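You operate a simulated robot arm through the tools that you are given. There is no shell and no other tool. Be economical: measure what you need, move in short steps, check, and stop when the job is done.

You are at the controls of a simulated robot arm. One attempt, no reset.

JOB
Test the white key cap on the force stand and sort it.
Fine: steel good dish if it matches the force card, else orange waste dish; arm up, stand off again.

It is judged by the outcome, as a careful person would: the job done as asked, and still so three seconds after it is handed in. It fails if anything else is knocked over, pushed out of place, dropped, spilled or broken. Lids that push on must go on centred and level and be pressed home; caps that screw on are set level and turned clockwise until they are tight.

ROBOT AND FRAMES
A 7-joint arm with a two-finger parallel gripper, fixed in place. Base frame: the origin is at the foot of the arm, x ahead of it, y to its left, z up; the work surface is at about z = 860. Lengths are in mm, angles in degrees, forces in N, time in s.
With the tool pointing down near the work surface it reaches from about 220 to 740 mm from the base axis. Its first joint turns from -166.0 to 166.0 degrees. Payload 1.57 kg.
The TCP is the grasp point between the finger pads, 30 mm short of the fingertips. In the tool frame z runs along the fingers and y along their closing line. The gripper opens to 110 mm. The fingers are 24 mm wide and 12 mm thick; the gripper's body (48 by 112 mm) begins 78 mm behind the TCP.
Orientation is told as [roll, pitch, yaw] about the base's x, y, z axes, in that order, counted from this pose: with the fingers straight down and closing along the base's y, the tool's x points along the base's -x, its y along +y and its z along -z.

CONTROLS
- The arm moves only by the tool move_arm. Its argument "motion" is a list of rows, each a list of 7 numbers: the shift along the tool's x, y, z in mm, then the turn, a rotation vector about the tool's x, y, z in rad, then the opening, from 0 (shut) to 1 (fully open). In form: [[x, y, z, ax, ay, az, claw], ...]. A call has 1 to 10 rows; each row is the pose to reach, as a shift and turn from the pose commanded when the call began, along the tool's axes at that moment. Rows are played at 5 a second. More than 50 mm and 8.6 degrees between two rows, or a gripper value outside its range, and nothing of the call is played. Where a pose cannot be reached the arm comes as near as it can. A force on the tool above 60 N (or 10 N above the force at the start of the call, whichever is more), or a blocked arm, ends the call early, and 0.2 s more pass. The fingers move at their own pace (about 45 mm/s each) and stop on an object; they squeeze with about 36 N. The grip force told is the motor's: it shows also when the fingers shut on nothing. Time passes only in rows, and 0.2 s behind the last, so rows that repeat a pose let the fingers close. The reply holds the time, the measured pose of the TCP, the force on the tool along the base axes, the opening and the grip force, in the units named above and with some noise.
- Cameras (640 x 400 px; columns grow to the right, rows downward): "scene" is fixed at [399.6, 650.4, 1582.7]; the picture's right is [-1.00, 0.09, 0.00], its down [0.07, 0.77, -0.64] and it looks along [-0.05, -0.64, -0.77] (base axes); focal length 214 px, centre (320, 200). "wrist" rides on the gripper at [70, 16, -141] in the tool frame; the picture's right is [-0.23, 0.97, 0.00], its down [-0.86, -0.20, -0.48] and it looks along [-0.47, -0.11, 0.88] (tool axes); focal length 222 px, centre (320, 200). There is no depth. A picture from a camera that has moved, and an enlarged one, comes with that camera's place and axes in the base frame and with its lens.
- snapshot(camera): a new picture of that camera. The clock stands still meanwhile.
- lift_body(by): slides the trunk up (or, below 0, down) by that many mm; the arm rides with it, the base frame stays. It gives what a move gives, with no picture.
- inspect(camera, box): a new picture of the part [left, top, right, bottom] of that camera's present view, enlarged. The clock stands still meanwhile.
- finish_job(): hands the job in; it is judged then, once.

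Work in short steps. Places have to be worked out from the pictures, the camera data and where the tool is seen: move nearer, look again, correct. Check each grasp and each placing, and mend what went wrong. You have 120 turns and 76 pictures in all, those below and enlarged ones among them. Open the gripper and draw the arm clear of the work before you hand the job in, unless the task says otherwise; then end with one line.

The tools are called after ">>>" by a JSON object that holds its "fn" and its "kwargs". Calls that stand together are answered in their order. move_arm: Moves the arm, as the interface text tells. Its arguments: {"type":"object","properties":{"motion":{"type":"array","items":{"type":"array","items":{"type":"number"}}}},"required":["motion"]} The other tools are called the same way: lift_body (by) slides the trunk up or down; snapshot (camera) takes a picture; inspect (camera, box) takes an enlarged picture of a part of a camera's view; finish_job () hands the job in.

At the start:

```text
t: 0.0
eef_pos: [350.8, 208.8, 1321.2]
tool_rot: [0.0, -0.1, 0.0]
force: [0.4, 0.3, 0.2]
grip_width: 110.2
finger_force: 0.1
trunk travel left (down, up): [-525.0, 65.0]
```

scene: 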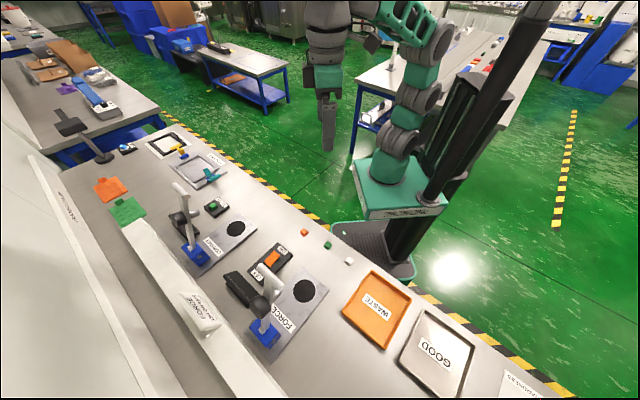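
wrist: 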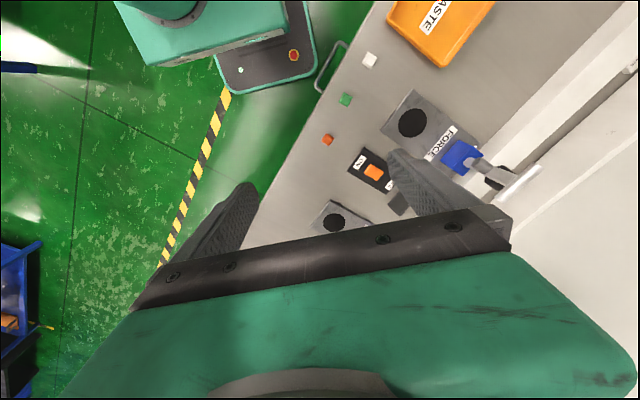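

The bench shows a force stand with a switch, a second stand, and three small key caps. I enlarge the force stand area and the card/dish area.

>>> {"fn": "inspect", "kwargs": {"camera": "scene", "box": [160, 220, 360, 345]}}

>>> {"fn": "inspect", "kwargs": {"camera": "scene", "box": [80, 130, 280, 255]}}

>>> {"fn": "inspect", "kwargs": {"camera": "scene", "box": [330, 250, 570, 400]}}

```text
3.20 times, centred on (260, 282) of scene
camera zoom: at [399.6, 650.4, 1582.7], right [-1.0, 0.09, 0.0], down [0.07, 0.77, -0.64], along [-0.05, -0.64, -0.77], focal length 686 px, centre (512, -64)
```

zoom: 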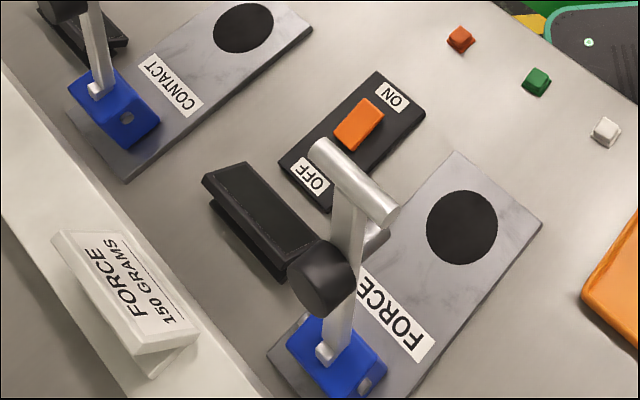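

```text
3.20 times, centred on (180, 192) of scene
camera zoom: at [399.6, 650.4, 1582.7], right [-1.0, 0.09, 0.0], down [0.07, 0.77, -0.64], along [-0.05, -0.64, -0.77], focal length 686 px, centre (768, 224)
```

zoom: 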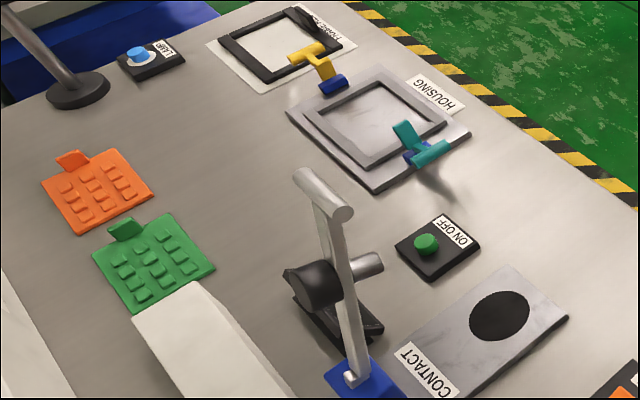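

```text
2.67 times, centred on (450, 325) of scene
camera zoom: at [399.6, 650.4, 1582.7], right [-1.0, 0.09, 0.0], down [0.07, 0.77, -0.64], along [-0.05, -0.64, -0.77], focal length 572 px, centre (-27, -133)
```

zoom: 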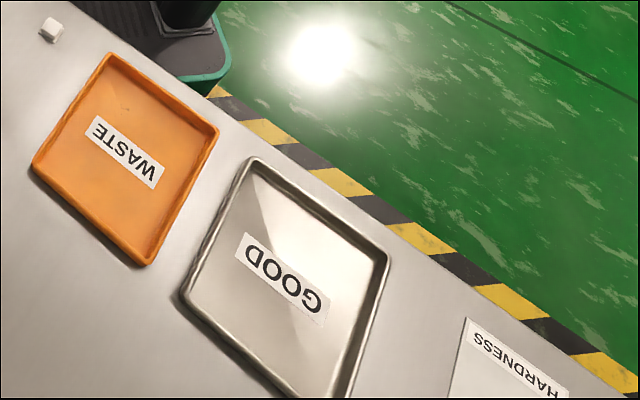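

Estimates from the scene: white cap ≈ (274, 344), force disc ≈ (436, 431), rocker ≈ (544, 317). The bench runs at about 41° to the base. I lower the trunk and look with the wrist camera.

>>> {"fn": "lift_body", "kwargs": {"by": -200}}

>>> {"fn": "snapshot", "kwargs": {"camera": "wrist"}}

```text
t: 2.2
eef_pos: [350.7, 208.0, 1121.1]
tool_rot: [0.0, -0.1, 0.0]
force: [-0.1, -0.6, 0.2]
grip_width: 110.1
finger_force: 0.0
trunk travel left (down, up): [-325.0, 265.0]
```

```text
70 pictures are left
camera wrist: at [281.3, 225.0, 1261.8], right [0.23, 0.97, 0.0], down [0.86, -0.2, 0.48], along [0.47, -0.11, -0.88], focal length 222 px, centre (320, 200)
```

wrist: 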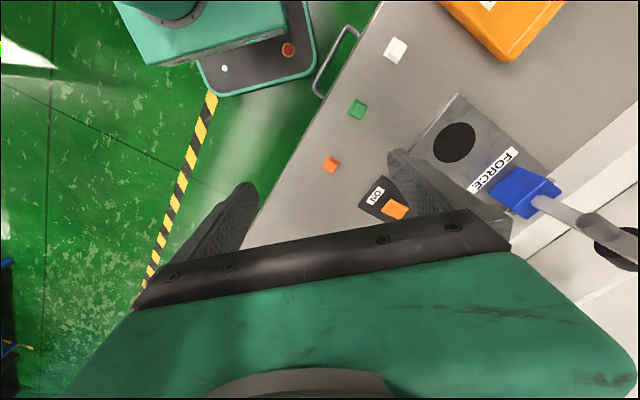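

White cap refined to ≈ (271, 341), disc ≈ (432, 431), rocker ≈ (542, 318). I move above the cap and look.

>>> {"fn": "move_arm", "kwargs": {"motion": [[16, 27, 22, 0, 0, 0, 1], [32, 54, 44, 0, 0, 0, 1], [48, 81, 66, 0, 0, 0, 1], [64, 108, 88, 0, 0, 0, 1], [79, 133, 111, 0, 0, 0, 1], [79, 133, 111, 0, 0, 0, 1]]}}

>>> {"fn": "snapshot", "kwargs": {"camera": "wrist"}}

```text
t: 3.6
eef_pos: [270.5, 340.4, 1010.3]
tool_rot: [0.0, 0.1, -0.1]
force: [-0.7, 0.1, -0.8]
grip_width: 110.3
finger_force: 0.1
trunk travel left (down, up): [-325.0, 265.0]
```

```text
69 pictures are left
camera wrist: at [200.0, 356.3, 1150.4], right [0.23, 0.97, 0.0], down [0.85, -0.2, 0.48], along [0.47, -0.11, -0.88], focal length 222 px, centre (320, 200)
```

wrist: 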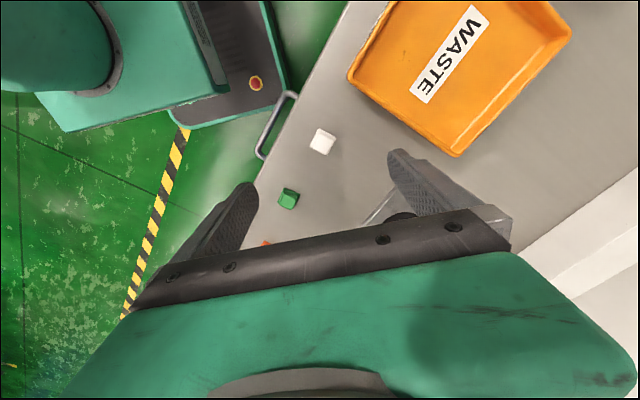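

>>> {"fn": "inspect", "kwargs": {"camera": "wrist", "box": [280, 110, 360, 160]}}

```text
8.00 times, centred on (320, 135) of wrist
camera zoom: at [200.0, 356.3, 1150.4], right [0.23, 0.97, 0.0], down [0.85, -0.2, 0.48], along [0.47, -0.11, -0.88], focal length 1777 px, centre (320, 720)
```

zoom: 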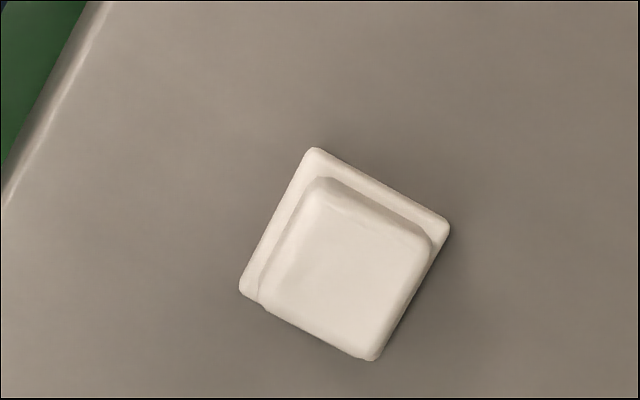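

Cap base centre ≈ (272.4, 343), ~25 mm square, turned about 44°. I yaw the gripper +45° so it closes along the bench and descend partway.

>>> {"fn": "move_arm", "kwargs": {"motion": [[0, 0, 10, 0, 0, -0.13, 0.8], [0, 0, 20, 0, 0, -0.26, 0.6], [-1, 1, 30, 0, 0, -0.39, 0.6], [-2, 2, 40, 0, 0, -0.52, 0.6], [-2, 2.6, 50, 0, 0, -0.65, 0.6], [-2, 2.6, 60, 0, 0, -0.77, 0.6], [-2, 2.6, 60, 0, 0, -0.77, 0.6]]}}

>>> {"fn": "snapshot", "kwargs": {"camera": "wrist"}}

```text
t: 5.2
eef_pos: [273.5, 344.5, 949.2]
tool_rot: [0.0, -0.1, 44.2]
force: [0.0, 0.1, -0.5]
grip_width: 66.0
finger_force: 0.0
trunk travel left (down, up): [-325.0, 265.0]
```

```text
67 pictures are left
camera wrist: at [212.8, 308.7, 1090.1], right [-0.52, 0.86, 0.0], down [0.75, 0.45, 0.48], along [0.41, 0.25, -0.88], focal length 222 px, centre (320, 200)
```

wrist: 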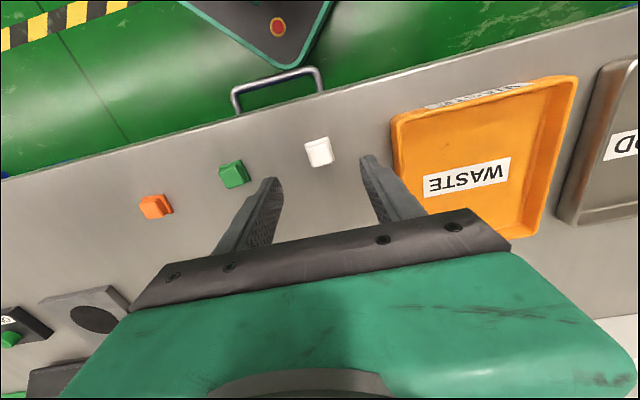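

Fingers straddle the cap, with the waste dish clear. I descend to z≈893 and close.

>>> {"fn": "move_arm", "kwargs": {"motion": [[1, 0, 20, 0, 0, 0, 0.6], [2, 0, 40, 0, 0, 0, 0.6], [2, 0, 50, 0, 0, 0, 0.55], [2, 0, 55.5, 0, 0, 0, 0.5], [2, 0, 55.5, 0, 0, 0, 0.5]]}}

>>> {"fn": "snapshot", "kwargs": {"camera": "wrist"}}

```text
t: 6.4
eef_pos: [273.1, 343.3, 894.7]
tool_rot: [0.0, 0.0, 44.1]
force: [0.6, -0.1, 0.0]
grip_width: 55.1
finger_force: 0.0
trunk travel left (down, up): [-325.0, 265.0]
```

```text
66 pictures are left
camera wrist: at [211.9, 306.5, 1035.5], right [-0.52, 0.86, 0.0], down [0.75, 0.45, 0.48], along [0.41, 0.25, -0.88], focal length 222 px, centre (320, 200)
```

wrist: 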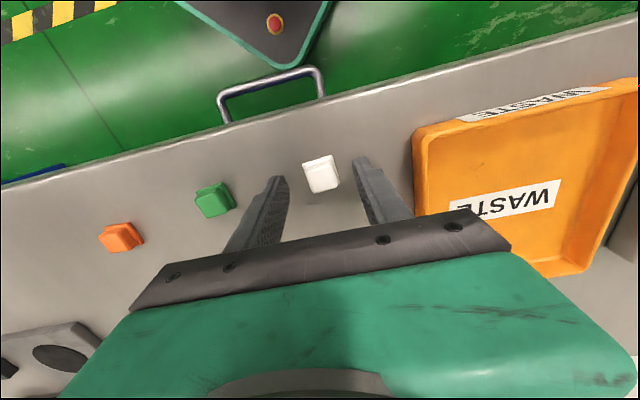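

Aligned. I lower 2 mm more and close.

>>> {"fn": "move_arm", "kwargs": {"motion": [[1, 0, 2, 0, 0, 0, 0.4], [1, 0, 2, 0, 0, 0, 0.3], [1, 0, 2, 0, 0, 0, 0.2], [1, 0, 2, 0, 0, 0, 0.1], [1, 0, 2, 0, 0, 0, 0.1], [1, 0, 2, 0, 0, 0, 0.1]]}}

```text
t: 7.8
eef_pos: [272.1, 342.2, 892.5]
tool_rot: [-0.1, 0.1, 44.1]
force: [0.6, -0.5, 0.5]
grip_width: 23.9
finger_force: 35.8
trunk travel left (down, up): [-325.0, 265.0]
```

Gripped (23.9 mm). I lift and check.

>>> {"fn": "move_arm", "kwargs": {"motion": [[0, 0, -10, 0, 0, 0, 0.1], [0, 0, -40, 0, 0, 0, 0.1], [0, 0, -80, 0, 0, 0, 0.1], [0, 0, -120, 0, 0, 0, 0.1], [0, 0, -140, 0, 0, 0, 0.1]]}}

>>> {"fn": "snapshot", "kwargs": {"camera": "wrist"}}

>>> {"fn": "inspect", "kwargs": {"camera": "scene", "box": [210, 225, 370, 325]}}

```text
t: 9.0
eef_pos: [270.6, 343.5, 1033.2]
tool_rot: [0.1, 0.1, 44.1]
force: [0.0, 0.1, 0.0]
grip_width: 23.5
finger_force: 35.4
trunk travel left (down, up): [-325.0, 265.0]
```

```text
65 pictures are left
camera wrist: at [210.4, 307.3, 1173.9], right [-0.51, 0.86, 0.0], down [0.75, 0.45, 0.48], along [0.41, 0.25, -0.88], focal length 222 px, centre (320, 200)
```

wrist: 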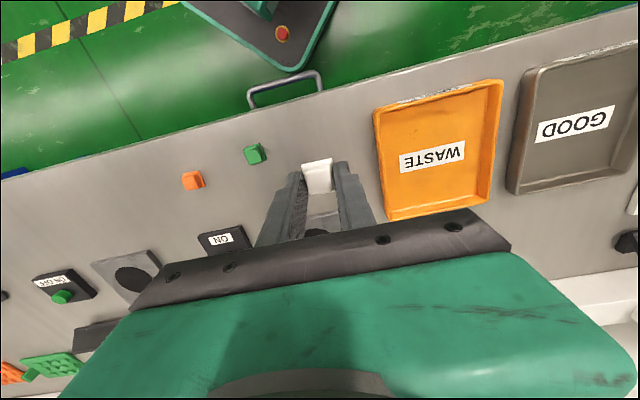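

```text
4.00 times, centred on (290, 275) of scene
camera zoom: at [399.6, 650.4, 1582.7], right [-1.0, 0.09, 0.0], down [0.07, 0.77, -0.64], along [-0.05, -0.64, -0.77], focal length 858 px, centre (440, -100)
```

zoom: 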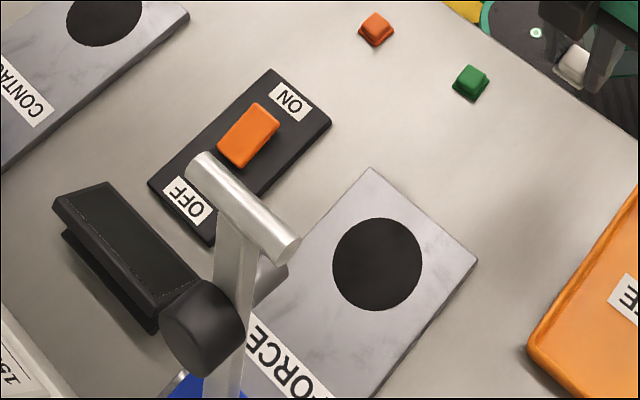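

The cap is held. The lever's T handle is around (485, 485, 1157), about 75 mm beyond the disc, so wrist clearance matters. I approach short of the disc and check with the scene camera.

>>> {"fn": "move_arm", "kwargs": {"motion": [[-24, -9, 10, 0, 0, 0, 0.1], [-48, -18, 30, 0, 0, 0, 0.1], [-72, -28, 50, 0, 0, 0, 0.1], [-96, -38, 70, 0, 0, 0, 0.1], [-118, -46.6, 80, 0, 0, 0, 0.1], [-118, -46.6, 80, 0, 0, 0, 0.1]]}}

>>> {"fn": "snapshot", "kwargs": {"camera": "scene"}}

>>> {"fn": "snapshot", "kwargs": {"camera": "wrist"}}

```text
t: 10.4
eef_pos: [390.3, 390.5, 954.8]
tool_rot: [-0.1, -0.1, 44.1]
force: [-0.6, 0.2, -0.1]
grip_width: 23.8
finger_force: 36.0
trunk travel left (down, up): [-325.0, 265.0]
```

```text
63 pictures are left
```

scene: 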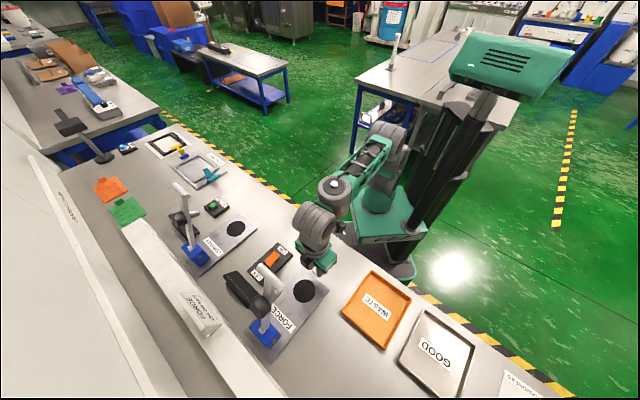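

```text
62 pictures are left
camera wrist: at [329.0, 354.7, 1094.7], right [-0.52, 0.86, 0.0], down [0.75, 0.45, 0.48], along [0.41, 0.25, -0.88], focal length 222 px, centre (320, 200)
```

wrist: 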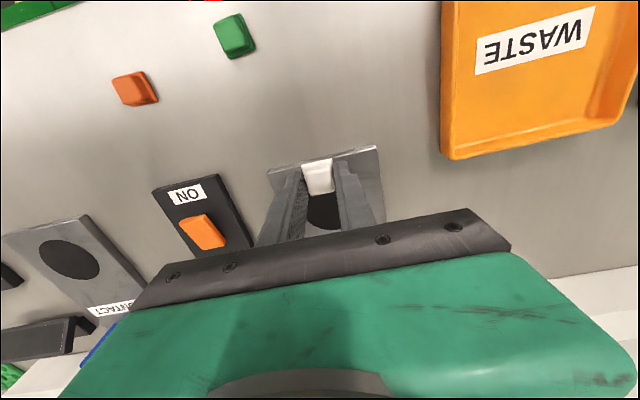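

>>> {"fn": "inspect", "kwargs": {"camera": "scene", "box": [230, 180, 390, 340]}}

```text
2.50 times, centred on (310, 260) of scene
camera zoom: at [399.6, 650.4, 1582.7], right [-1.0, 0.09, 0.0], down [0.07, 0.77, -0.64], along [-0.05, -0.64, -0.77], focal length 536 px, centre (345, 50)
```

zoom: 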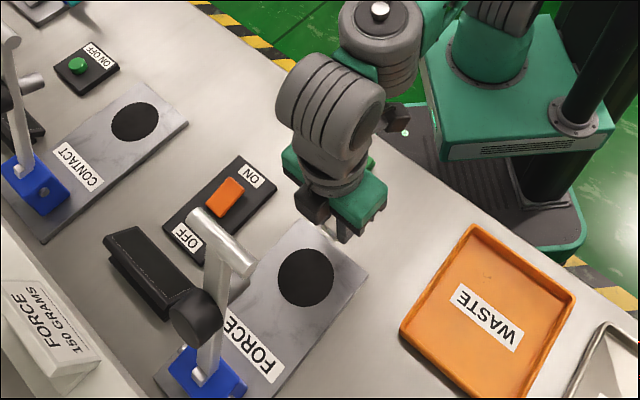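

Wrist clearance to the T bar would be tight with a vertical tool. So I set the cap down on the bare bench about 50 mm back and regrasp it with the hand tilted 14° toward the robot.

>>> {"fn": "move_arm", "kwargs": {"motion": [[25, 0, 0, 0, 0, 0, 0.1], [50, 0, 20, 0, 0, 0, 0.1], [50, 0, 50, 0, 0, 0, 0.1], [50, 0, 59, 0, 0, 0, 0.1], [50, 0, 61.5, 0, 0, 0, 0.1], [50, 0, 61.5, 0, 0, 0, 0.1]]}}

```text
t: 11.8
eef_pos: [351.1, 356.1, 891.8]
tool_rot: [0.0, -0.2, 44.1]
force: [0.1, -1.0, 8.2]
grip_width: 24.2
finger_force: 35.8
trunk travel left (down, up): [-325.0, 265.0]
```

Touching the bench (8 N). I release to a modest opening.

>>> {"fn": "move_arm", "kwargs": {"motion": [[0, 0, -0.5, 0, 0, 0, 0.2], [0, 0, -0.5, 0, 0, 0, 0.35], [0, 0, -0.5, 0, 0, 0, 0.4], [0, 0, -20, 0, 0, 0, 0.4], [3, 0, -20, 0, -0.125, 0, 0.4], [6.5, 0, -20, 0, -0.25, 0, 0.4], [6.5, 0, -20, 0, -0.25, 0, 0.4]]}}

>>> {"fn": "snapshot", "kwargs": {"camera": "wrist"}}

```text
t: 13.4
eef_pos: [345.4, 349.4, 911.0]
tool_rot: [0.0, -14.4, 44.1]
force: [-0.5, -0.8, 0.4]
grip_width: 44.1
finger_force: 0.0
trunk travel left (down, up): [-325.0, 265.0]
```

```text
60 pictures are left
camera wrist: at [262.1, 290.3, 1030.1], right [-0.52, 0.85, 0.06], down [0.65, 0.35, 0.68], along [0.56, 0.39, -0.73], focal length 222 px, centre (320, 200)
```

wrist: 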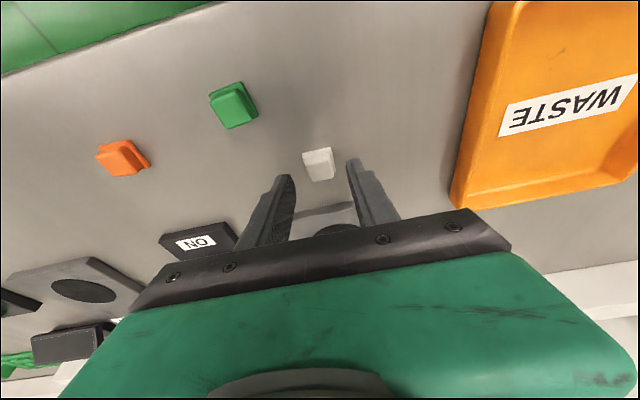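

Cap upright between the tilted fingers. I go straight down and grip.

>>> {"fn": "move_arm", "kwargs": {"motion": [[2.2, 0, 8.6, 0, 0, 0, 0.4], [4.2, 0, 16.6, 0, 0, 0, 0.4], [4.2, 0, 16.9, 0, 0, 0, 0.3], [4.2, 0, 16.9, 0, 0, 0, 0.2], [4.2, 0, 16.9, 0, 0, 0, 0.1], [4.2, 0, 16.9, 0, 0, 0, 0.1]]}}

```text
t: 14.8
eef_pos: [348.0, 350.7, 893.6]
tool_rot: [0.1, -14.3, 44.2]
force: [-0.2, -0.8, 0.1]
grip_width: 23.4
finger_force: 35.3
trunk travel left (down, up): [-325.0, 265.0]
```

Gripped. I lift 45 mm, advance 80 mm toward the disc, and check clearance.

>>> {"fn": "move_arm", "kwargs": {"motion": [[-5.5, 0, -21.8, 0, 0, 0, 0.1], [-11.1, 0, -43.6, 0, 0, 0, 0.1], [-38, -1, -37, 0, 0, 0, 0.1], [-64, -2, -30, 0, 0, 0, 0.1], [-88.6, -3.5, -23.8, 0, 0, 0, 0.1], [-88.6, -3.5, -23.8, 0, 0, 0, 0.1]]}}

>>> {"fn": "inspect", "kwargs": {"camera": "scene", "box": [230, 180, 390, 340]}}

>>> {"fn": "inspect", "kwargs": {"camera": "wrist", "box": [220, 100, 420, 225]}}

```text
t: 16.2
eef_pos: [404.8, 405.5, 939.4]
tool_rot: [0.0, -14.2, 44.1]
force: [1.3, 0.3, 0.8]
grip_width: 23.0
finger_force: 35.4
trunk travel left (down, up): [-325.0, 265.0]
```

```text
2.50 times, centred on (310, 260) of scene
camera zoom: at [399.6, 650.4, 1582.7], right [-1.0, 0.09, 0.0], down [0.07, 0.77, -0.64], along [-0.05, -0.64, -0.77], focal length 536 px, centre (345, 50)
```

zoom: 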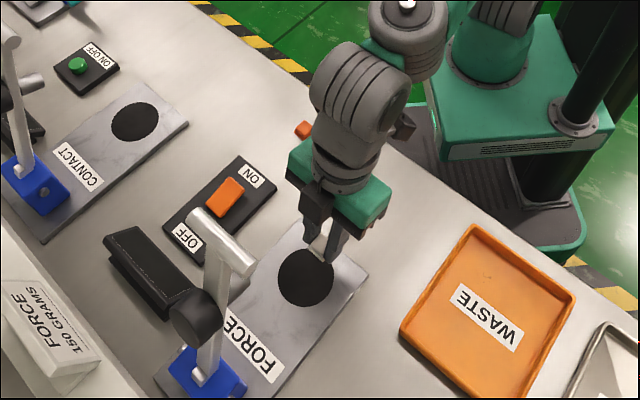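

```text
3.20 times, centred on (320, 162) of wrist
camera zoom: at [319.8, 346.1, 1059.4], right [-0.52, 0.85, 0.06], down [0.65, 0.35, 0.67], along [0.56, 0.39, -0.74], focal length 711 px, centre (320, 320)
```

zoom: 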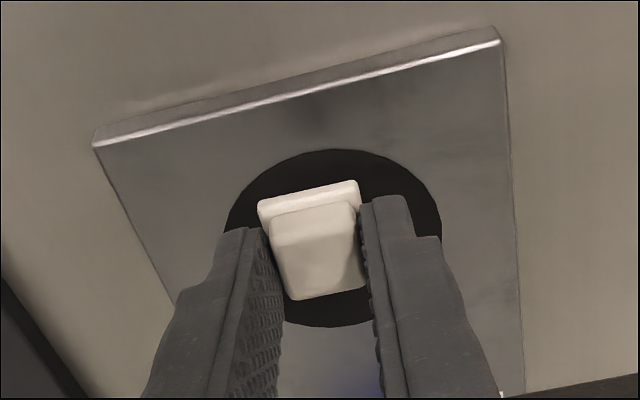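

Clearance is ample and the disc centre is ≈ (433.5, 431.5). I move over it and descend 28 mm.

>>> {"fn": "move_arm", "kwargs": {"motion": [[-16, -1.5, 4, 0, 0, 0, 0.1], [-31.6, -3, 8.1, 0, 0, 0, 0.1], [-28.6, -3, 19.8, 0, 0, 0, 0.1], [-24.7, -3, 35.2, 0, 0, 0, 0.1], [-24.7, -3, 35.2, 0, 0, 0, 0.1]]}}

>>> {"fn": "inspect", "kwargs": {"camera": "wrist", "box": [220, 100, 420, 225]}}

>>> {"fn": "inspect", "kwargs": {"camera": "scene", "box": [240, 240, 360, 315]}}

```text
t: 17.4
eef_pos: [431.5, 424.2, 912.3]
tool_rot: [-0.1, -14.4, 44.1]
force: [-0.5, -0.5, -0.7]
grip_width: 23.2
finger_force: 35.7
trunk travel left (down, up): [-325.0, 265.0]
```

```text
3.20 times, centred on (320, 162) of wrist
camera zoom: at [347.5, 364.8, 1030.3], right [-0.52, 0.85, 0.06], down [0.65, 0.35, 0.68], along [0.56, 0.39, -0.74], focal length 711 px, centre (320, 320)
```

zoom: 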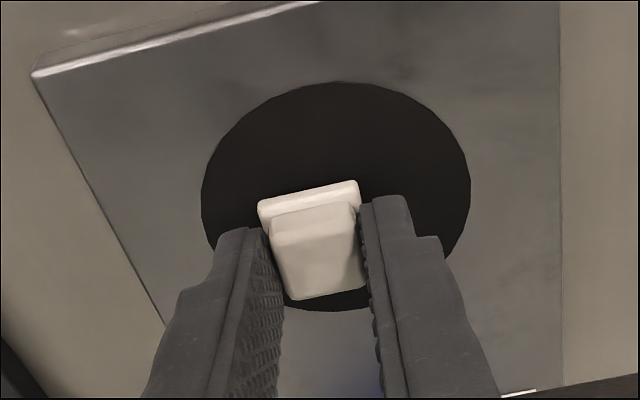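

```text
5.33 times, centred on (300, 278) of scene
camera zoom: at [399.6, 650.4, 1582.7], right [-1.0, 0.09, 0.0], down [0.07, 0.77, -0.64], along [-0.05, -0.64, -0.77], focal length 1144 px, centre (427, -213)
```

zoom: 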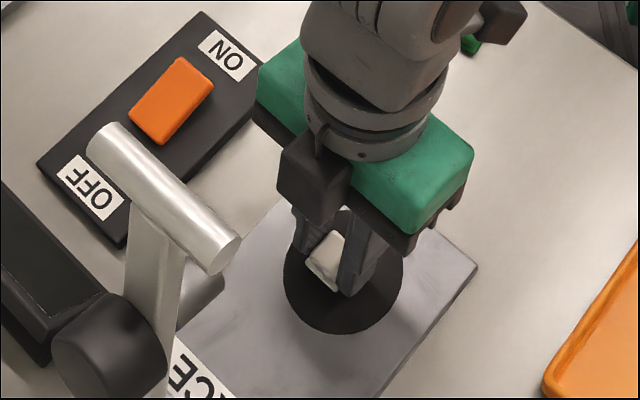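

Cap nearly centred; I correct ~3 mm and lower 7 mm gently.

>>> {"fn": "move_arm", "kwargs": {"motion": [[1.4, 2.8, -0.4, 0, 0, 0, 0.1], [2.4, 2.8, 3.5, 0, 0, 0, 0.1], [3.1, 2.8, 6.4, 0, 0, 0, 0.1], [3.1, 2.8, 6.4, 0, 0, 0, 0.1]]}}

```text
t: 18.4
eef_pos: [430.4, 424.4, 905.8]
tool_rot: [0.0, -14.6, 44.2]
force: [-0.3, -1.2, 12.5]
grip_width: 23.1
finger_force: 35.7
trunk travel left (down, up): [-325.0, 265.0]
```

Contact (12 N). I ease up slightly, release, and back off along the tool axis.

>>> {"fn": "move_arm", "kwargs": {"motion": [[-0.2, 0, -0.8, 0, 0, 0, 0.12], [-0.2, 0, -0.8, 0, 0, 0, 0.25], [-0.2, 0, -0.8, 0, 0, 0, 0.4], [-0.2, 0, -0.8, 0, 0, 0, 0.4], [0, 0, -20, 0, 0, 0, 0.4], [0, 0, -50, 0, 0, 0, 0.4], [0, 0, -90, 0, 0, 0, 0.4], [0, 0, -90, 0, 0, 0, 0.4]]}}

>>> {"fn": "snapshot", "kwargs": {"camera": "wrist"}}

>>> {"fn": "inspect", "kwargs": {"camera": "scene", "box": [240, 240, 360, 315]}}

```text
t: 20.2
eef_pos: [413.2, 410.0, 987.9]
tool_rot: [0.1, -14.4, 44.1]
force: [0.0, -0.5, 0.2]
grip_width: 44.1
finger_force: 0.1
trunk travel left (down, up): [-325.0, 265.0]
```

```text
55 pictures are left
camera wrist: at [328.8, 351.6, 1107.6], right [-0.52, 0.85, 0.06], down [0.65, 0.35, 0.67], along [0.56, 0.39, -0.74], focal length 222 px, centre (320, 200)
```

wrist: 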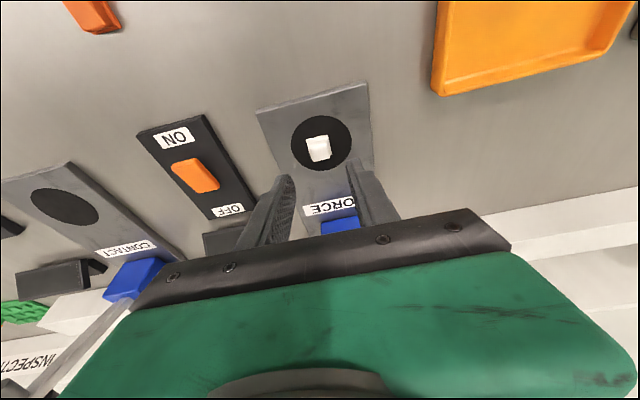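

```text
5.33 times, centred on (300, 278) of scene
camera zoom: at [399.6, 650.4, 1582.7], right [-1.0, 0.09, 0.0], down [0.07, 0.77, -0.64], along [-0.05, -0.64, -0.77], focal length 1144 px, centre (427, -213)
```

zoom: 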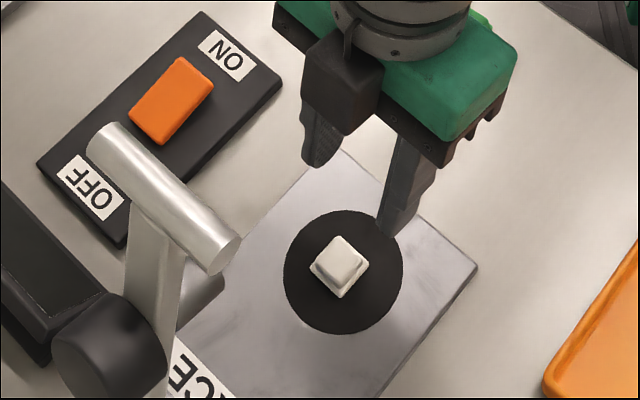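

Cap placed well, and upright. Next I go to the rocker with closed fingers, straightening the tool, to hover over its ON end at about (532, 309).

>>> {"fn": "move_arm", "kwargs": {"motion": [[-3, -31, 1, 0, 0.05, 0, 0.2], [-6, -62, 2, 0, 0.1, 0, 0], [-9, -93, 2, 0, 0.15, 0, 0], [-12, -124, 3, 0, 0.2, 0, 0], [-15.5, -155, 4, 0, 0.25, 0, 0], [-15.5, -155, 4, 0, 0.25, 0, 0]]}}

>>> {"fn": "snapshot", "kwargs": {"camera": "wrist"}}

>>> {"fn": "inspect", "kwargs": {"camera": "scene", "box": [200, 220, 360, 320]}}

```text
t: 21.6
eef_pos: [535.6, 307.8, 990.6]
tool_rot: [0.0, 0.0, 44.2]
force: [-0.1, 0.1, -0.1]
grip_width: 0.0
finger_force: 21.2
trunk travel left (down, up): [-325.0, 265.0]
```

```text
53 pictures are left
camera wrist: at [475.2, 272.5, 1130.7], right [-0.52, 0.86, 0.0], down [0.75, 0.45, 0.48], along [0.41, 0.25, -0.88], focal length 222 px, centre (320, 200)
```

wrist: 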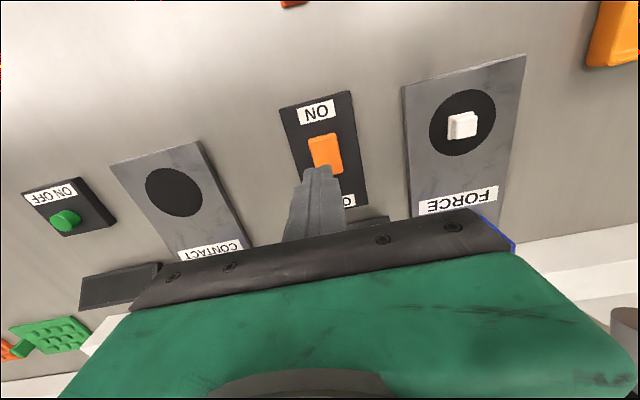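

```text
4.00 times, centred on (280, 270) of scene
camera zoom: at [399.6, 650.4, 1582.7], right [-1.0, 0.09, 0.0], down [0.07, 0.77, -0.64], along [-0.05, -0.64, -0.77], focal length 858 px, centre (480, -80)
```

zoom: 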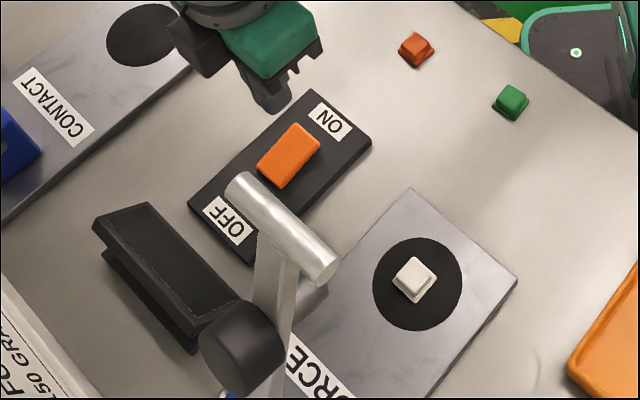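

Fingertip should go to ≈ (529, 307.5). I descend to near the rocker.

>>> {"fn": "move_arm", "kwargs": {"motion": [[4.9, 4.4, 20, 0, 0, 0, 0], [4.9, 4.4, 40, 0, 0, 0, 0], [4.9, 4.4, 60, 0, 0, 0, 0], [4.9, 4.4, 66, 0, 0, 0, 0], [4.9, 4.4, 66, 0, 0, 0, 0]]}}

>>> {"fn": "inspect", "kwargs": {"camera": "wrist", "box": [220, 100, 420, 225]}}

>>> {"fn": "inspect", "kwargs": {"camera": "scene", "box": [220, 220, 340, 295]}}

```text
t: 22.8
eef_pos: [528.2, 309.8, 926.3]
tool_rot: [0.0, -0.1, 44.2]
force: [-0.1, 0.2, -0.2]
grip_width: 0.0
finger_force: 21.5
trunk travel left (down, up): [-325.0, 265.0]
```

```text
3.20 times, centred on (320, 162) of wrist
camera zoom: at [467.3, 273.1, 1066.7], right [-0.52, 0.86, 0.0], down [0.75, 0.45, 0.48], along [0.41, 0.25, -0.88], focal length 711 px, centre (320, 320)
```

zoom: 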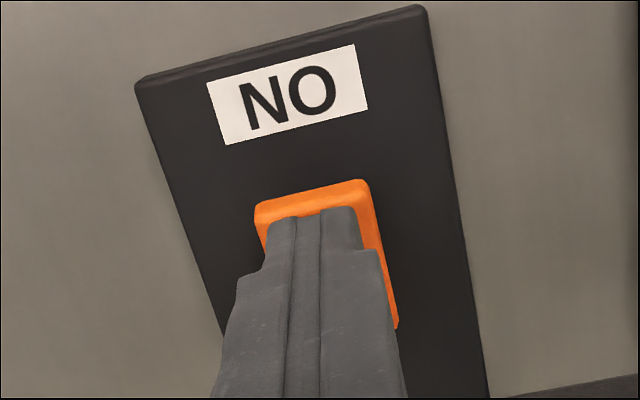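

```text
5.33 times, centred on (280, 258) of scene
camera zoom: at [399.6, 650.4, 1582.7], right [-1.0, 0.09, 0.0], down [0.07, 0.77, -0.64], along [-0.05, -0.64, -0.77], focal length 1144 px, centre (533, -107)
```

zoom: 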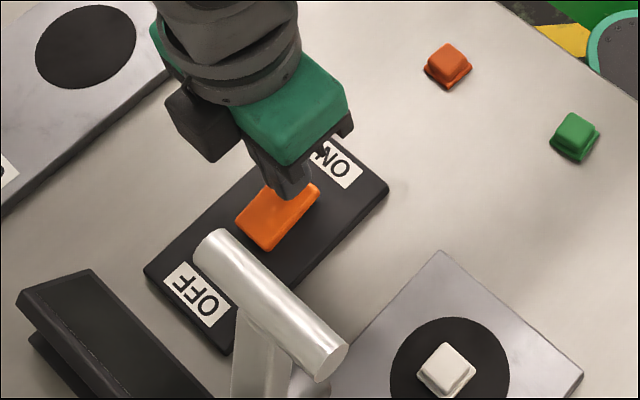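

Positioned over the ON end; I press down in small steps.

>>> {"fn": "move_arm", "kwargs": {"motion": [[1, 0, 3, 0, 0, 0, 0], [1, 0, 6, 0, 0, 0, 0], [1, 0, 9, 0, 0, 0, 0], [1, 0, 11, 0, 0, 0, 0]]}}

>>> {"fn": "inspect", "kwargs": {"camera": "scene", "box": [200, 220, 360, 320]}}

```text
t: 23.8
eef_pos: [527.0, 307.9, 917.0]
tool_rot: [-0.1, -0.2, 44.1]
force: [-1.4, -3.9, 14.5]
grip_width: 0.2
finger_force: 21.6
trunk travel left (down, up): [-325.0, 265.0]
```

```text
4.00 times, centred on (280, 270) of scene
camera zoom: at [399.6, 650.4, 1582.7], right [-1.0, 0.09, 0.0], down [0.07, 0.77, -0.64], along [-0.05, -0.64, -0.77], focal length 858 px, centre (480, -80)
```

zoom: 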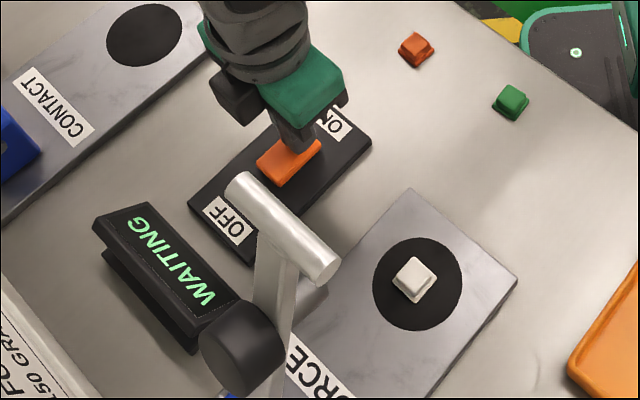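

The display reads WAITING, so the stand is on. I lift away and yaw the tool to -46° (closing along the stand axis) to view the lever.

>>> {"fn": "move_arm", "kwargs": {"motion": [[0, 0, -30, 0, 0, 0, 0], [0, 0, -80, 0, 0, 0, 0], [20, 0, -128, 0, 0, 0, 0], [40, 0, -176, 0, 0, 0, 0], [60, 0, -222, 0, 0, 0, 0], [80, 0, -266, 0, 0, 0, 0]]}}

>>> {"fn": "move_arm", "kwargs": {"motion": [[0, 0, 0, 0, 0, 0.14, 0], [0, 0, 0, 0, 0, 0.28, 0], [0, 0, 0, 0, 0, 0.42, 0], [0, 0, 0, 0, 0, 0.56, 0], [0, 0, 0, 0, 0, 0.7, 0.2], [0, 0, 0, 0, 0, 0.84, 0.4], [0, 0, 0, 0, 0, 0.98, 0.5], [0, 0, 0, 0, 0, 1.12, 0.6], [0, 0, 0, 0, 0, 1.26, 0.6], [0, 0, 0, 0, 0, 1.4, 0.6]]}}

>>> {"fn": "snapshot", "kwargs": {"camera": "wrist"}}

>>> {"fn": "inspect", "kwargs": {"camera": "scene", "box": [200, 200, 360, 360]}}

```text
refused: row 3 steps farther than a row can; nothing moved
```

```text
t: 26.0
eef_pos: [524.7, 309.7, 914.8]
tool_rot: [0.0, 0.0, -36.1]
force: [-3.0, 3.2, 15.2]
grip_width: 66.8
finger_force: 0.2
trunk travel left (down, up): [-325.0, 265.0]
```

```text
48 pictures are left
camera wrist: at [478.9, 364.2, 1054.6], right [0.76, 0.65, 0.0], down [0.57, -0.66, 0.48], along [0.31, -0.36, -0.88], focal length 222 px, centre (320, 200)
```

wrist: 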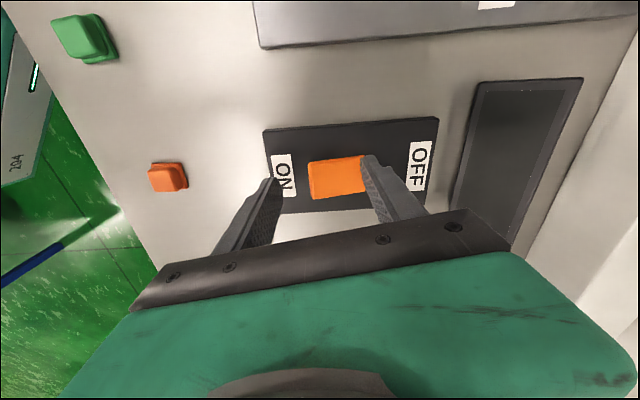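

```text
2.50 times, centred on (280, 280) of scene
camera zoom: at [399.6, 650.4, 1582.7], right [-1.0, 0.09, 0.0], down [0.07, 0.77, -0.64], along [-0.05, -0.64, -0.77], focal length 536 px, centre (420, 0)
```

zoom: 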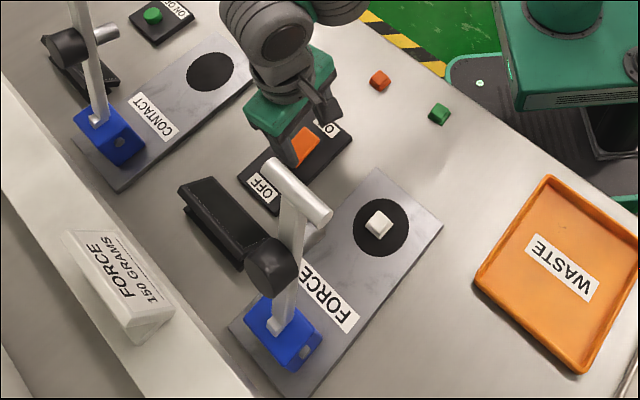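

My error: the lift call was refused (step too long) and the turn was played while in contact. Opening the fingers tipped the rocker back OFF; nothing else has moved. I lift straight up, close, and then press ON again.

>>> {"fn": "move_arm", "kwargs": {"motion": [[0, 0, -20, 0, 0, 0, 0.6], [0, 0, -35, 0, 0, 0, 0.3], [0, 0, -35, 0, 0, 0, 0], [0, 0, -35, 0, 0, 0, 0], [0, 0, -35, 0, 0, 0, 0]]}}

>>> {"fn": "inspect", "kwargs": {"camera": "wrist", "box": [220, 100, 420, 225]}}

```text
t: 27.2
eef_pos: [527.4, 308.5, 950.1]
tool_rot: [-0.1, 0.0, -36.1]
force: [-0.1, 0.7, 0.8]
grip_width: 0.0
finger_force: 11.3
trunk travel left (down, up): [-325.0, 265.0]
```

```text
3.20 times, centred on (320, 162) of wrist
camera zoom: at [480.6, 363.2, 1091.2], right [0.76, 0.65, 0.0], down [0.57, -0.66, 0.48], along [0.31, -0.36, -0.88], focal length 711 px, centre (320, 320)
```

zoom: 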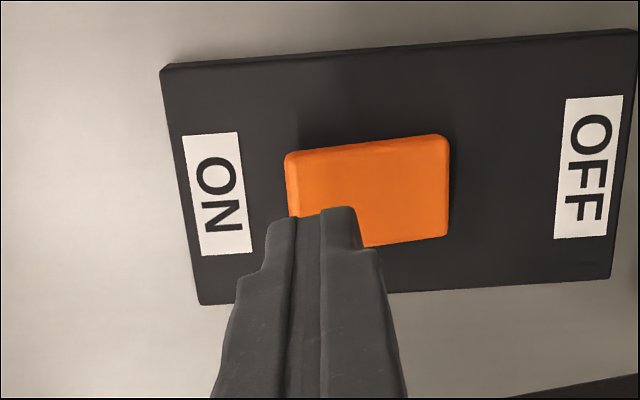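

Over the ON end again; I press down.

>>> {"fn": "move_arm", "kwargs": {"motion": [[0, 0, 15, 0, 0, 0, 0], [0, 0, 25, 0, 0, 0, 0], [0, 0, 30, 0, 0, 0, 0], [0, 0, 33, 0, 0, 0, 0], [0, 0, 35, 0, 0, 0, 0]]}}

>>> {"fn": "inspect", "kwargs": {"camera": "scene", "box": [200, 220, 360, 320]}}

```text
t: 28.4
eef_pos: [526.3, 308.9, 916.3]
tool_rot: [0.2, -0.2, -36.1]
force: [-4.3, -4.1, 15.2]
grip_width: 0.2
finger_force: 21.1
trunk travel left (down, up): [-325.0, 265.0]
```

```text
4.00 times, centred on (280, 270) of scene
camera zoom: at [399.6, 650.4, 1582.7], right [-1.0, 0.09, 0.0], down [0.07, 0.77, -0.64], along [-0.05, -0.64, -0.77], focal length 858 px, centre (480, -80)
```

zoom: 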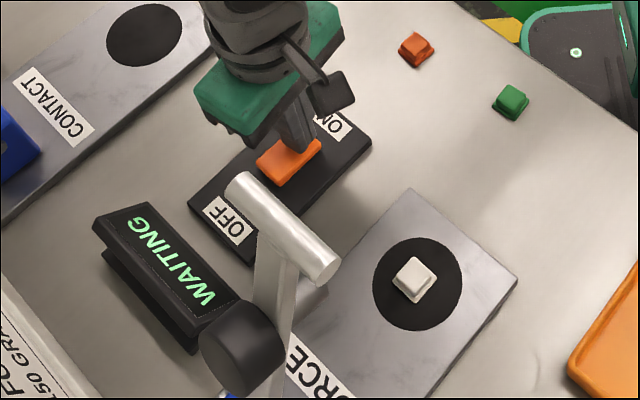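

WAITING is back. I lift straight up.

>>> {"fn": "move_arm", "kwargs": {"motion": [[0, 0, -42, 0, 0, 0, 0], [0, 0, -84, 0, 0, 0, 0], [0, 0, -126, 0, 0, 0, 0], [0, 0, -168, 0, 0, 0.05, 0.1], [0, 0, -210, 0, 0, 0.1, 0.2], [0, 0, -252, 0, 0, 0.15, 0.3], [0, 0, -294, 0, 0, 0.19, 0.4], [0, 0, -334, 0, 0, 0.19, 0.5]]}}

```text
t: 30.2
eef_pos: [469.6, 275.5, 1130.9]
tool_rot: [0.1, 0.0, -47.0]
force: [-0.2, -0.2, -0.1]
grip_width: 54.8
finger_force: 0.1
out of reach, approached as far as the arm can: row 4, 5, 6, 7, 8
trunk travel left (down, up): [-325.0, 265.0]
```

The arm reached its height limit, so I raise the trunk 200 mm.

>>> {"fn": "lift_body", "kwargs": {"by": 200}}

```text
t: 32.3
eef_pos: [470.8, 276.7, 1330.0]
tool_rot: [0.0, -0.1, -47.0]
force: [0.6, 0.1, 0.3]
grip_width: 55.1
finger_force: 0.0
trunk travel left (down, up): [-525.0, 65.0]
```

Now I move to a viewpoint over the lever's near side.

>>> {"fn": "move_arm", "kwargs": {"motion": [[31, 19, 17, 0, 0, 0, 0.5], [62, 37, 35, 0, 0, 0, 0.5], [94, 56, 52, 0, 0, 0, 0.5], [125, 75, 70, 0, 0, 0, 0.5], [125, 75, 70, 0, 0, 0, 0.5]]}}

>>> {"fn": "snapshot", "kwargs": {"camera": "wrist"}}

>>> {"fn": "inspect", "kwargs": {"camera": "scene", "box": [200, 200, 360, 360]}}

```text
t: 33.5
eef_pos: [441.6, 418.3, 1262.1]
tool_rot: [0.0, 0.1, -47.1]
force: [0.0, -0.4, 0.1]
grip_width: 55.1
finger_force: 0.0
trunk travel left (down, up): [-525.0, 65.0]
```

```text
44 pictures are left
camera wrist: at [405.2, 480.8, 1402.5], right [0.87, 0.5, 0.0], down [0.44, -0.76, 0.48], along [0.24, -0.41, -0.88], focal length 222 px, centre (320, 200)
```

wrist: 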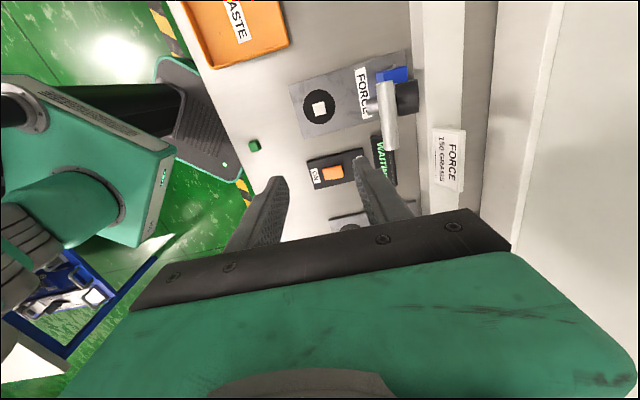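

```text
2.50 times, centred on (280, 280) of scene
camera zoom: at [399.6, 650.4, 1582.7], right [-1.0, 0.09, 0.0], down [0.07, 0.77, -0.64], along [-0.05, -0.64, -0.77], focal length 536 px, centre (420, 0)
```

zoom: 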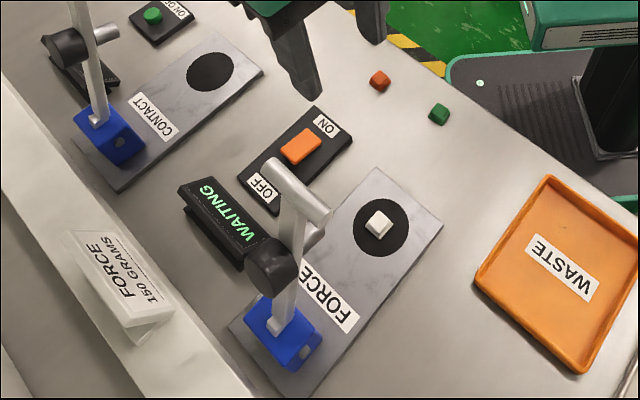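

>>> {"fn": "inspect", "kwargs": {"camera": "wrist", "box": [280, 40, 480, 190]}}

```text
2.67 times, centred on (380, 115) of wrist
camera zoom: at [405.2, 480.8, 1402.5], right [0.87, 0.5, 0.0], down [0.44, -0.76, 0.48], along [0.24, -0.41, -0.88], focal length 592 px, centre (160, 427)
```

zoom: 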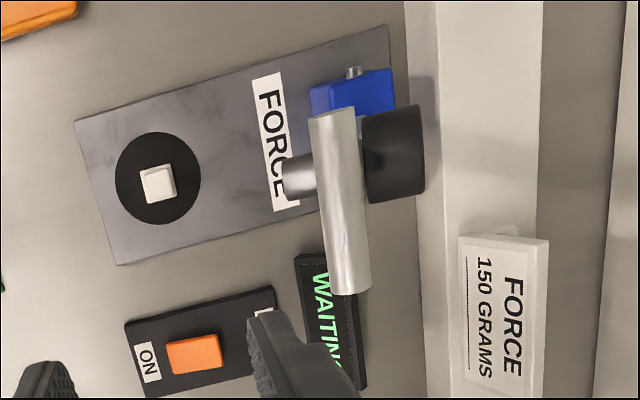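

The lever is triangulated: T bar centre ≈ (483, 488.5, 1162), bar ~67 mm long along −46°, hinge ≈ (541, 545, 932), radius ≈ 244 mm. I tilt the tool 20° so it lines up with the lever, and hover above the bar's rocker-side half.

>>> {"fn": "move_arm", "kwargs": {"motion": [[0, 16, 4, -0.12, 0, 0, 0.5], [-1, 32, 8, -0.24, 0, 0, 0.5], [-1.5, 48, 15.5, -0.35, 0, 0, 0.5], [-1.5, 48, 15.5, -0.35, 0, 0, 0.5]]}}

>>> {"fn": "snapshot", "kwargs": {"camera": "wrist"}}

>>> {"fn": "inspect", "kwargs": {"camera": "scene", "box": [200, 180, 360, 280]}}

```text
t: 34.5
eef_pos: [476.3, 450.6, 1247.8]
tool_rot: [20.2, 0.0, -46.9]
force: [-0.4, 0.4, 0.5]
grip_width: 55.0
finger_force: 0.0
trunk travel left (down, up): [-525.0, 65.0]
```

```text
41 pictures are left
camera wrist: at [405.2, 478.7, 1385.2], right [0.82, 0.46, 0.34], down [0.33, -0.87, 0.38], along [0.46, -0.2, -0.86], focal length 222 px, centre (320, 200)
```

wrist: 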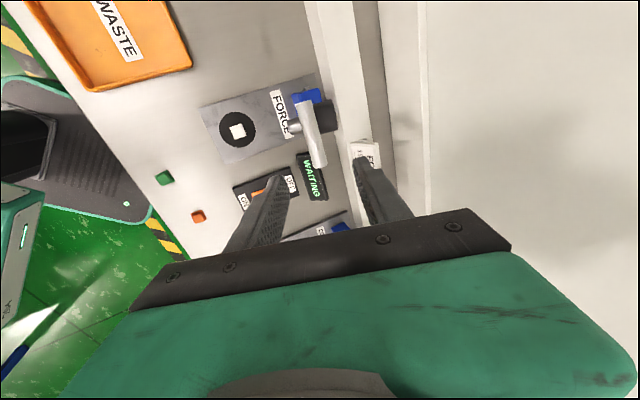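

```text
4.00 times, centred on (280, 230) of scene
camera zoom: at [399.6, 650.4, 1582.7], right [-1.0, 0.09, 0.0], down [0.07, 0.77, -0.64], along [-0.05, -0.64, -0.77], focal length 858 px, centre (480, 80)
```

zoom: 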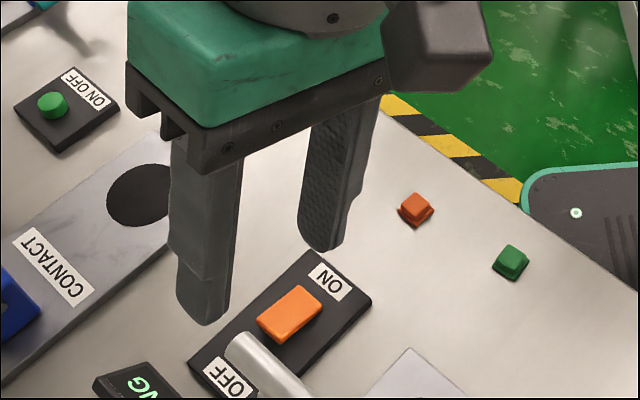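

Alignment looks right. I advance 50 mm along the tool axis and check.

>>> {"fn": "move_arm", "kwargs": {"motion": [[0, 0, 25, 0, 0, 0, 0.5], [-1, 0, 50, 0, 0, 0, 0.5], [-1, 0, 50, 0, 0, 0, 0.5]]}}

>>> {"fn": "inspect", "kwargs": {"camera": "wrist", "box": [220, 90, 420, 215]}}

>>> {"fn": "inspect", "kwargs": {"camera": "scene", "box": [200, 220, 360, 320]}}

```text
t: 35.3
eef_pos: [491.2, 462.0, 1197.7]
tool_rot: [20.0, 0.0, -47.1]
force: [1.2, 0.0, 0.2]
grip_width: 55.0
finger_force: 0.0
trunk travel left (down, up): [-525.0, 65.0]
```

```text
3.20 times, centred on (320, 152) of wrist
camera zoom: at [419.2, 490.5, 1334.7], right [0.82, 0.46, 0.33], down [0.33, -0.86, 0.38], along [0.46, -0.2, -0.86], focal length 711 px, centre (320, 352)
```

zoom: 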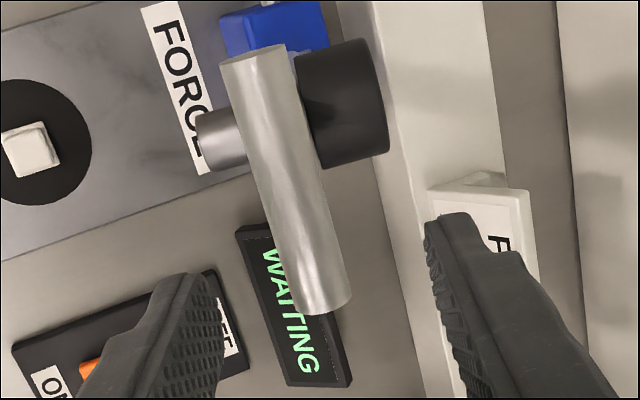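

```text
4.00 times, centred on (280, 270) of scene
camera zoom: at [399.6, 650.4, 1582.7], right [-1.0, 0.09, 0.0], down [0.07, 0.77, -0.64], along [-0.05, -0.64, -0.77], focal length 858 px, centre (480, -80)
```

zoom: 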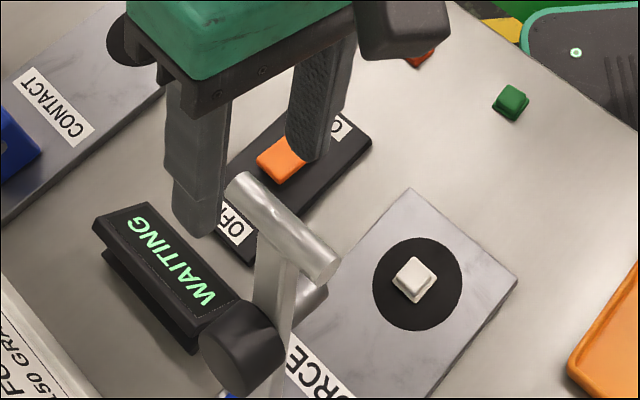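

Fingers straddle the bar end beside the stem. I advance the last 31 mm and close on it.

>>> {"fn": "move_arm", "kwargs": {"motion": [[0, 0, 16, 0, 0, 0, 0.5], [0, 0, 31, 0, 0, 0, 0.4], [0, 0, 31, 0, 0, 0, 0.3], [0, 0, 31, 0, 0, 0, 0.2], [0, 0, 31, 0, 0, 0, 0.1], [0, 0, 31, 0, 0, 0, 0.08], [0, 0, 31, 0, 0, 0, 0.08]]}}

>>> {"fn": "inspect", "kwargs": {"camera": "wrist", "box": [220, 90, 420, 215]}}

>>> {"fn": "inspect", "kwargs": {"camera": "scene", "box": [200, 220, 360, 320]}}

```text
t: 36.9
eef_pos: [499.1, 467.7, 1168.8]
tool_rot: [20.0, 0.0, -47.0]
force: [1.0, -0.8, -0.4]
grip_width: 17.1
finger_force: 31.8
trunk travel left (down, up): [-525.0, 65.0]
```

```text
3.20 times, centred on (320, 152) of wrist
camera zoom: at [426.5, 496.6, 1305.5], right [0.82, 0.46, 0.33], down [0.33, -0.86, 0.38], along [0.46, -0.2, -0.86], focal length 711 px, centre (320, 352)
```

zoom: 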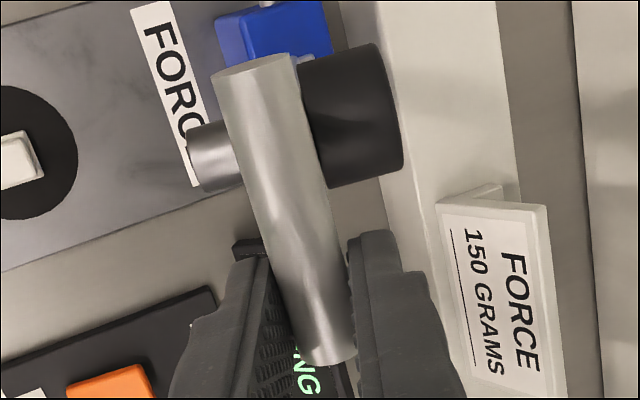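

```text
4.00 times, centred on (280, 270) of scene
camera zoom: at [399.6, 650.4, 1582.7], right [-1.0, 0.09, 0.0], down [0.07, 0.77, -0.64], along [-0.05, -0.64, -0.77], focal length 858 px, centre (480, -80)
```

zoom: 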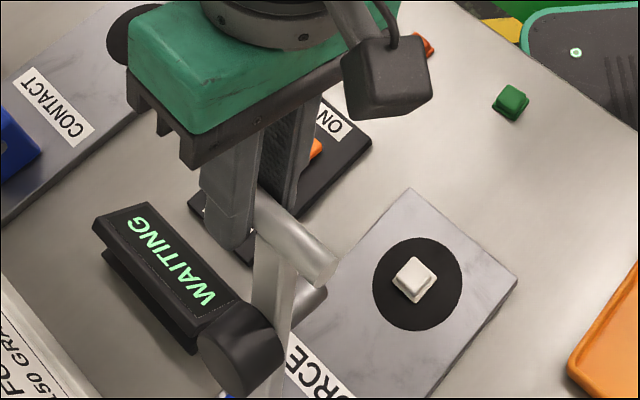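

The bar is held (17 mm). I start the swing with a 10° arc and watch the forces.

>>> {"fn": "move_arm", "kwargs": {"motion": [[0, -10.6, 0.2, 0, 0, 0, 0.08], [0, -21.3, 0.7, 0, 0, 0, 0.08], [0, -32, 1.7, 0, 0, 0, 0.08], [0, -42.5, 3.2, 0, 0, 0, 0.08], [0, -42.5, 3.2, 0, 0, 0, 0.08]]}}

>>> {"fn": "inspect", "kwargs": {"camera": "scene", "box": [200, 220, 360, 320]}}

```text
t: 38.1
eef_pos: [485.5, 456.1, 1161.1]
tool_rot: [19.5, 0.0, -46.9]
force: [5.0, -2.0, -11.0]
grip_width: 17.3
finger_force: 32.1
out of reach, approached as far as the arm can: row 2, 3, 4, 5
trunk travel left (down, up): [-525.0, 65.0]
```

```text
4.00 times, centred on (280, 270) of scene
camera zoom: at [399.6, 650.4, 1582.7], right [-1.0, 0.09, 0.0], down [0.07, 0.77, -0.64], along [-0.05, -0.64, -0.77], focal length 858 px, centre (480, -80)
```

zoom: 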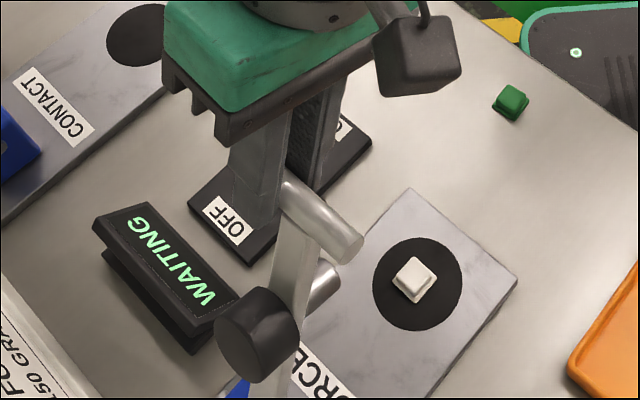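

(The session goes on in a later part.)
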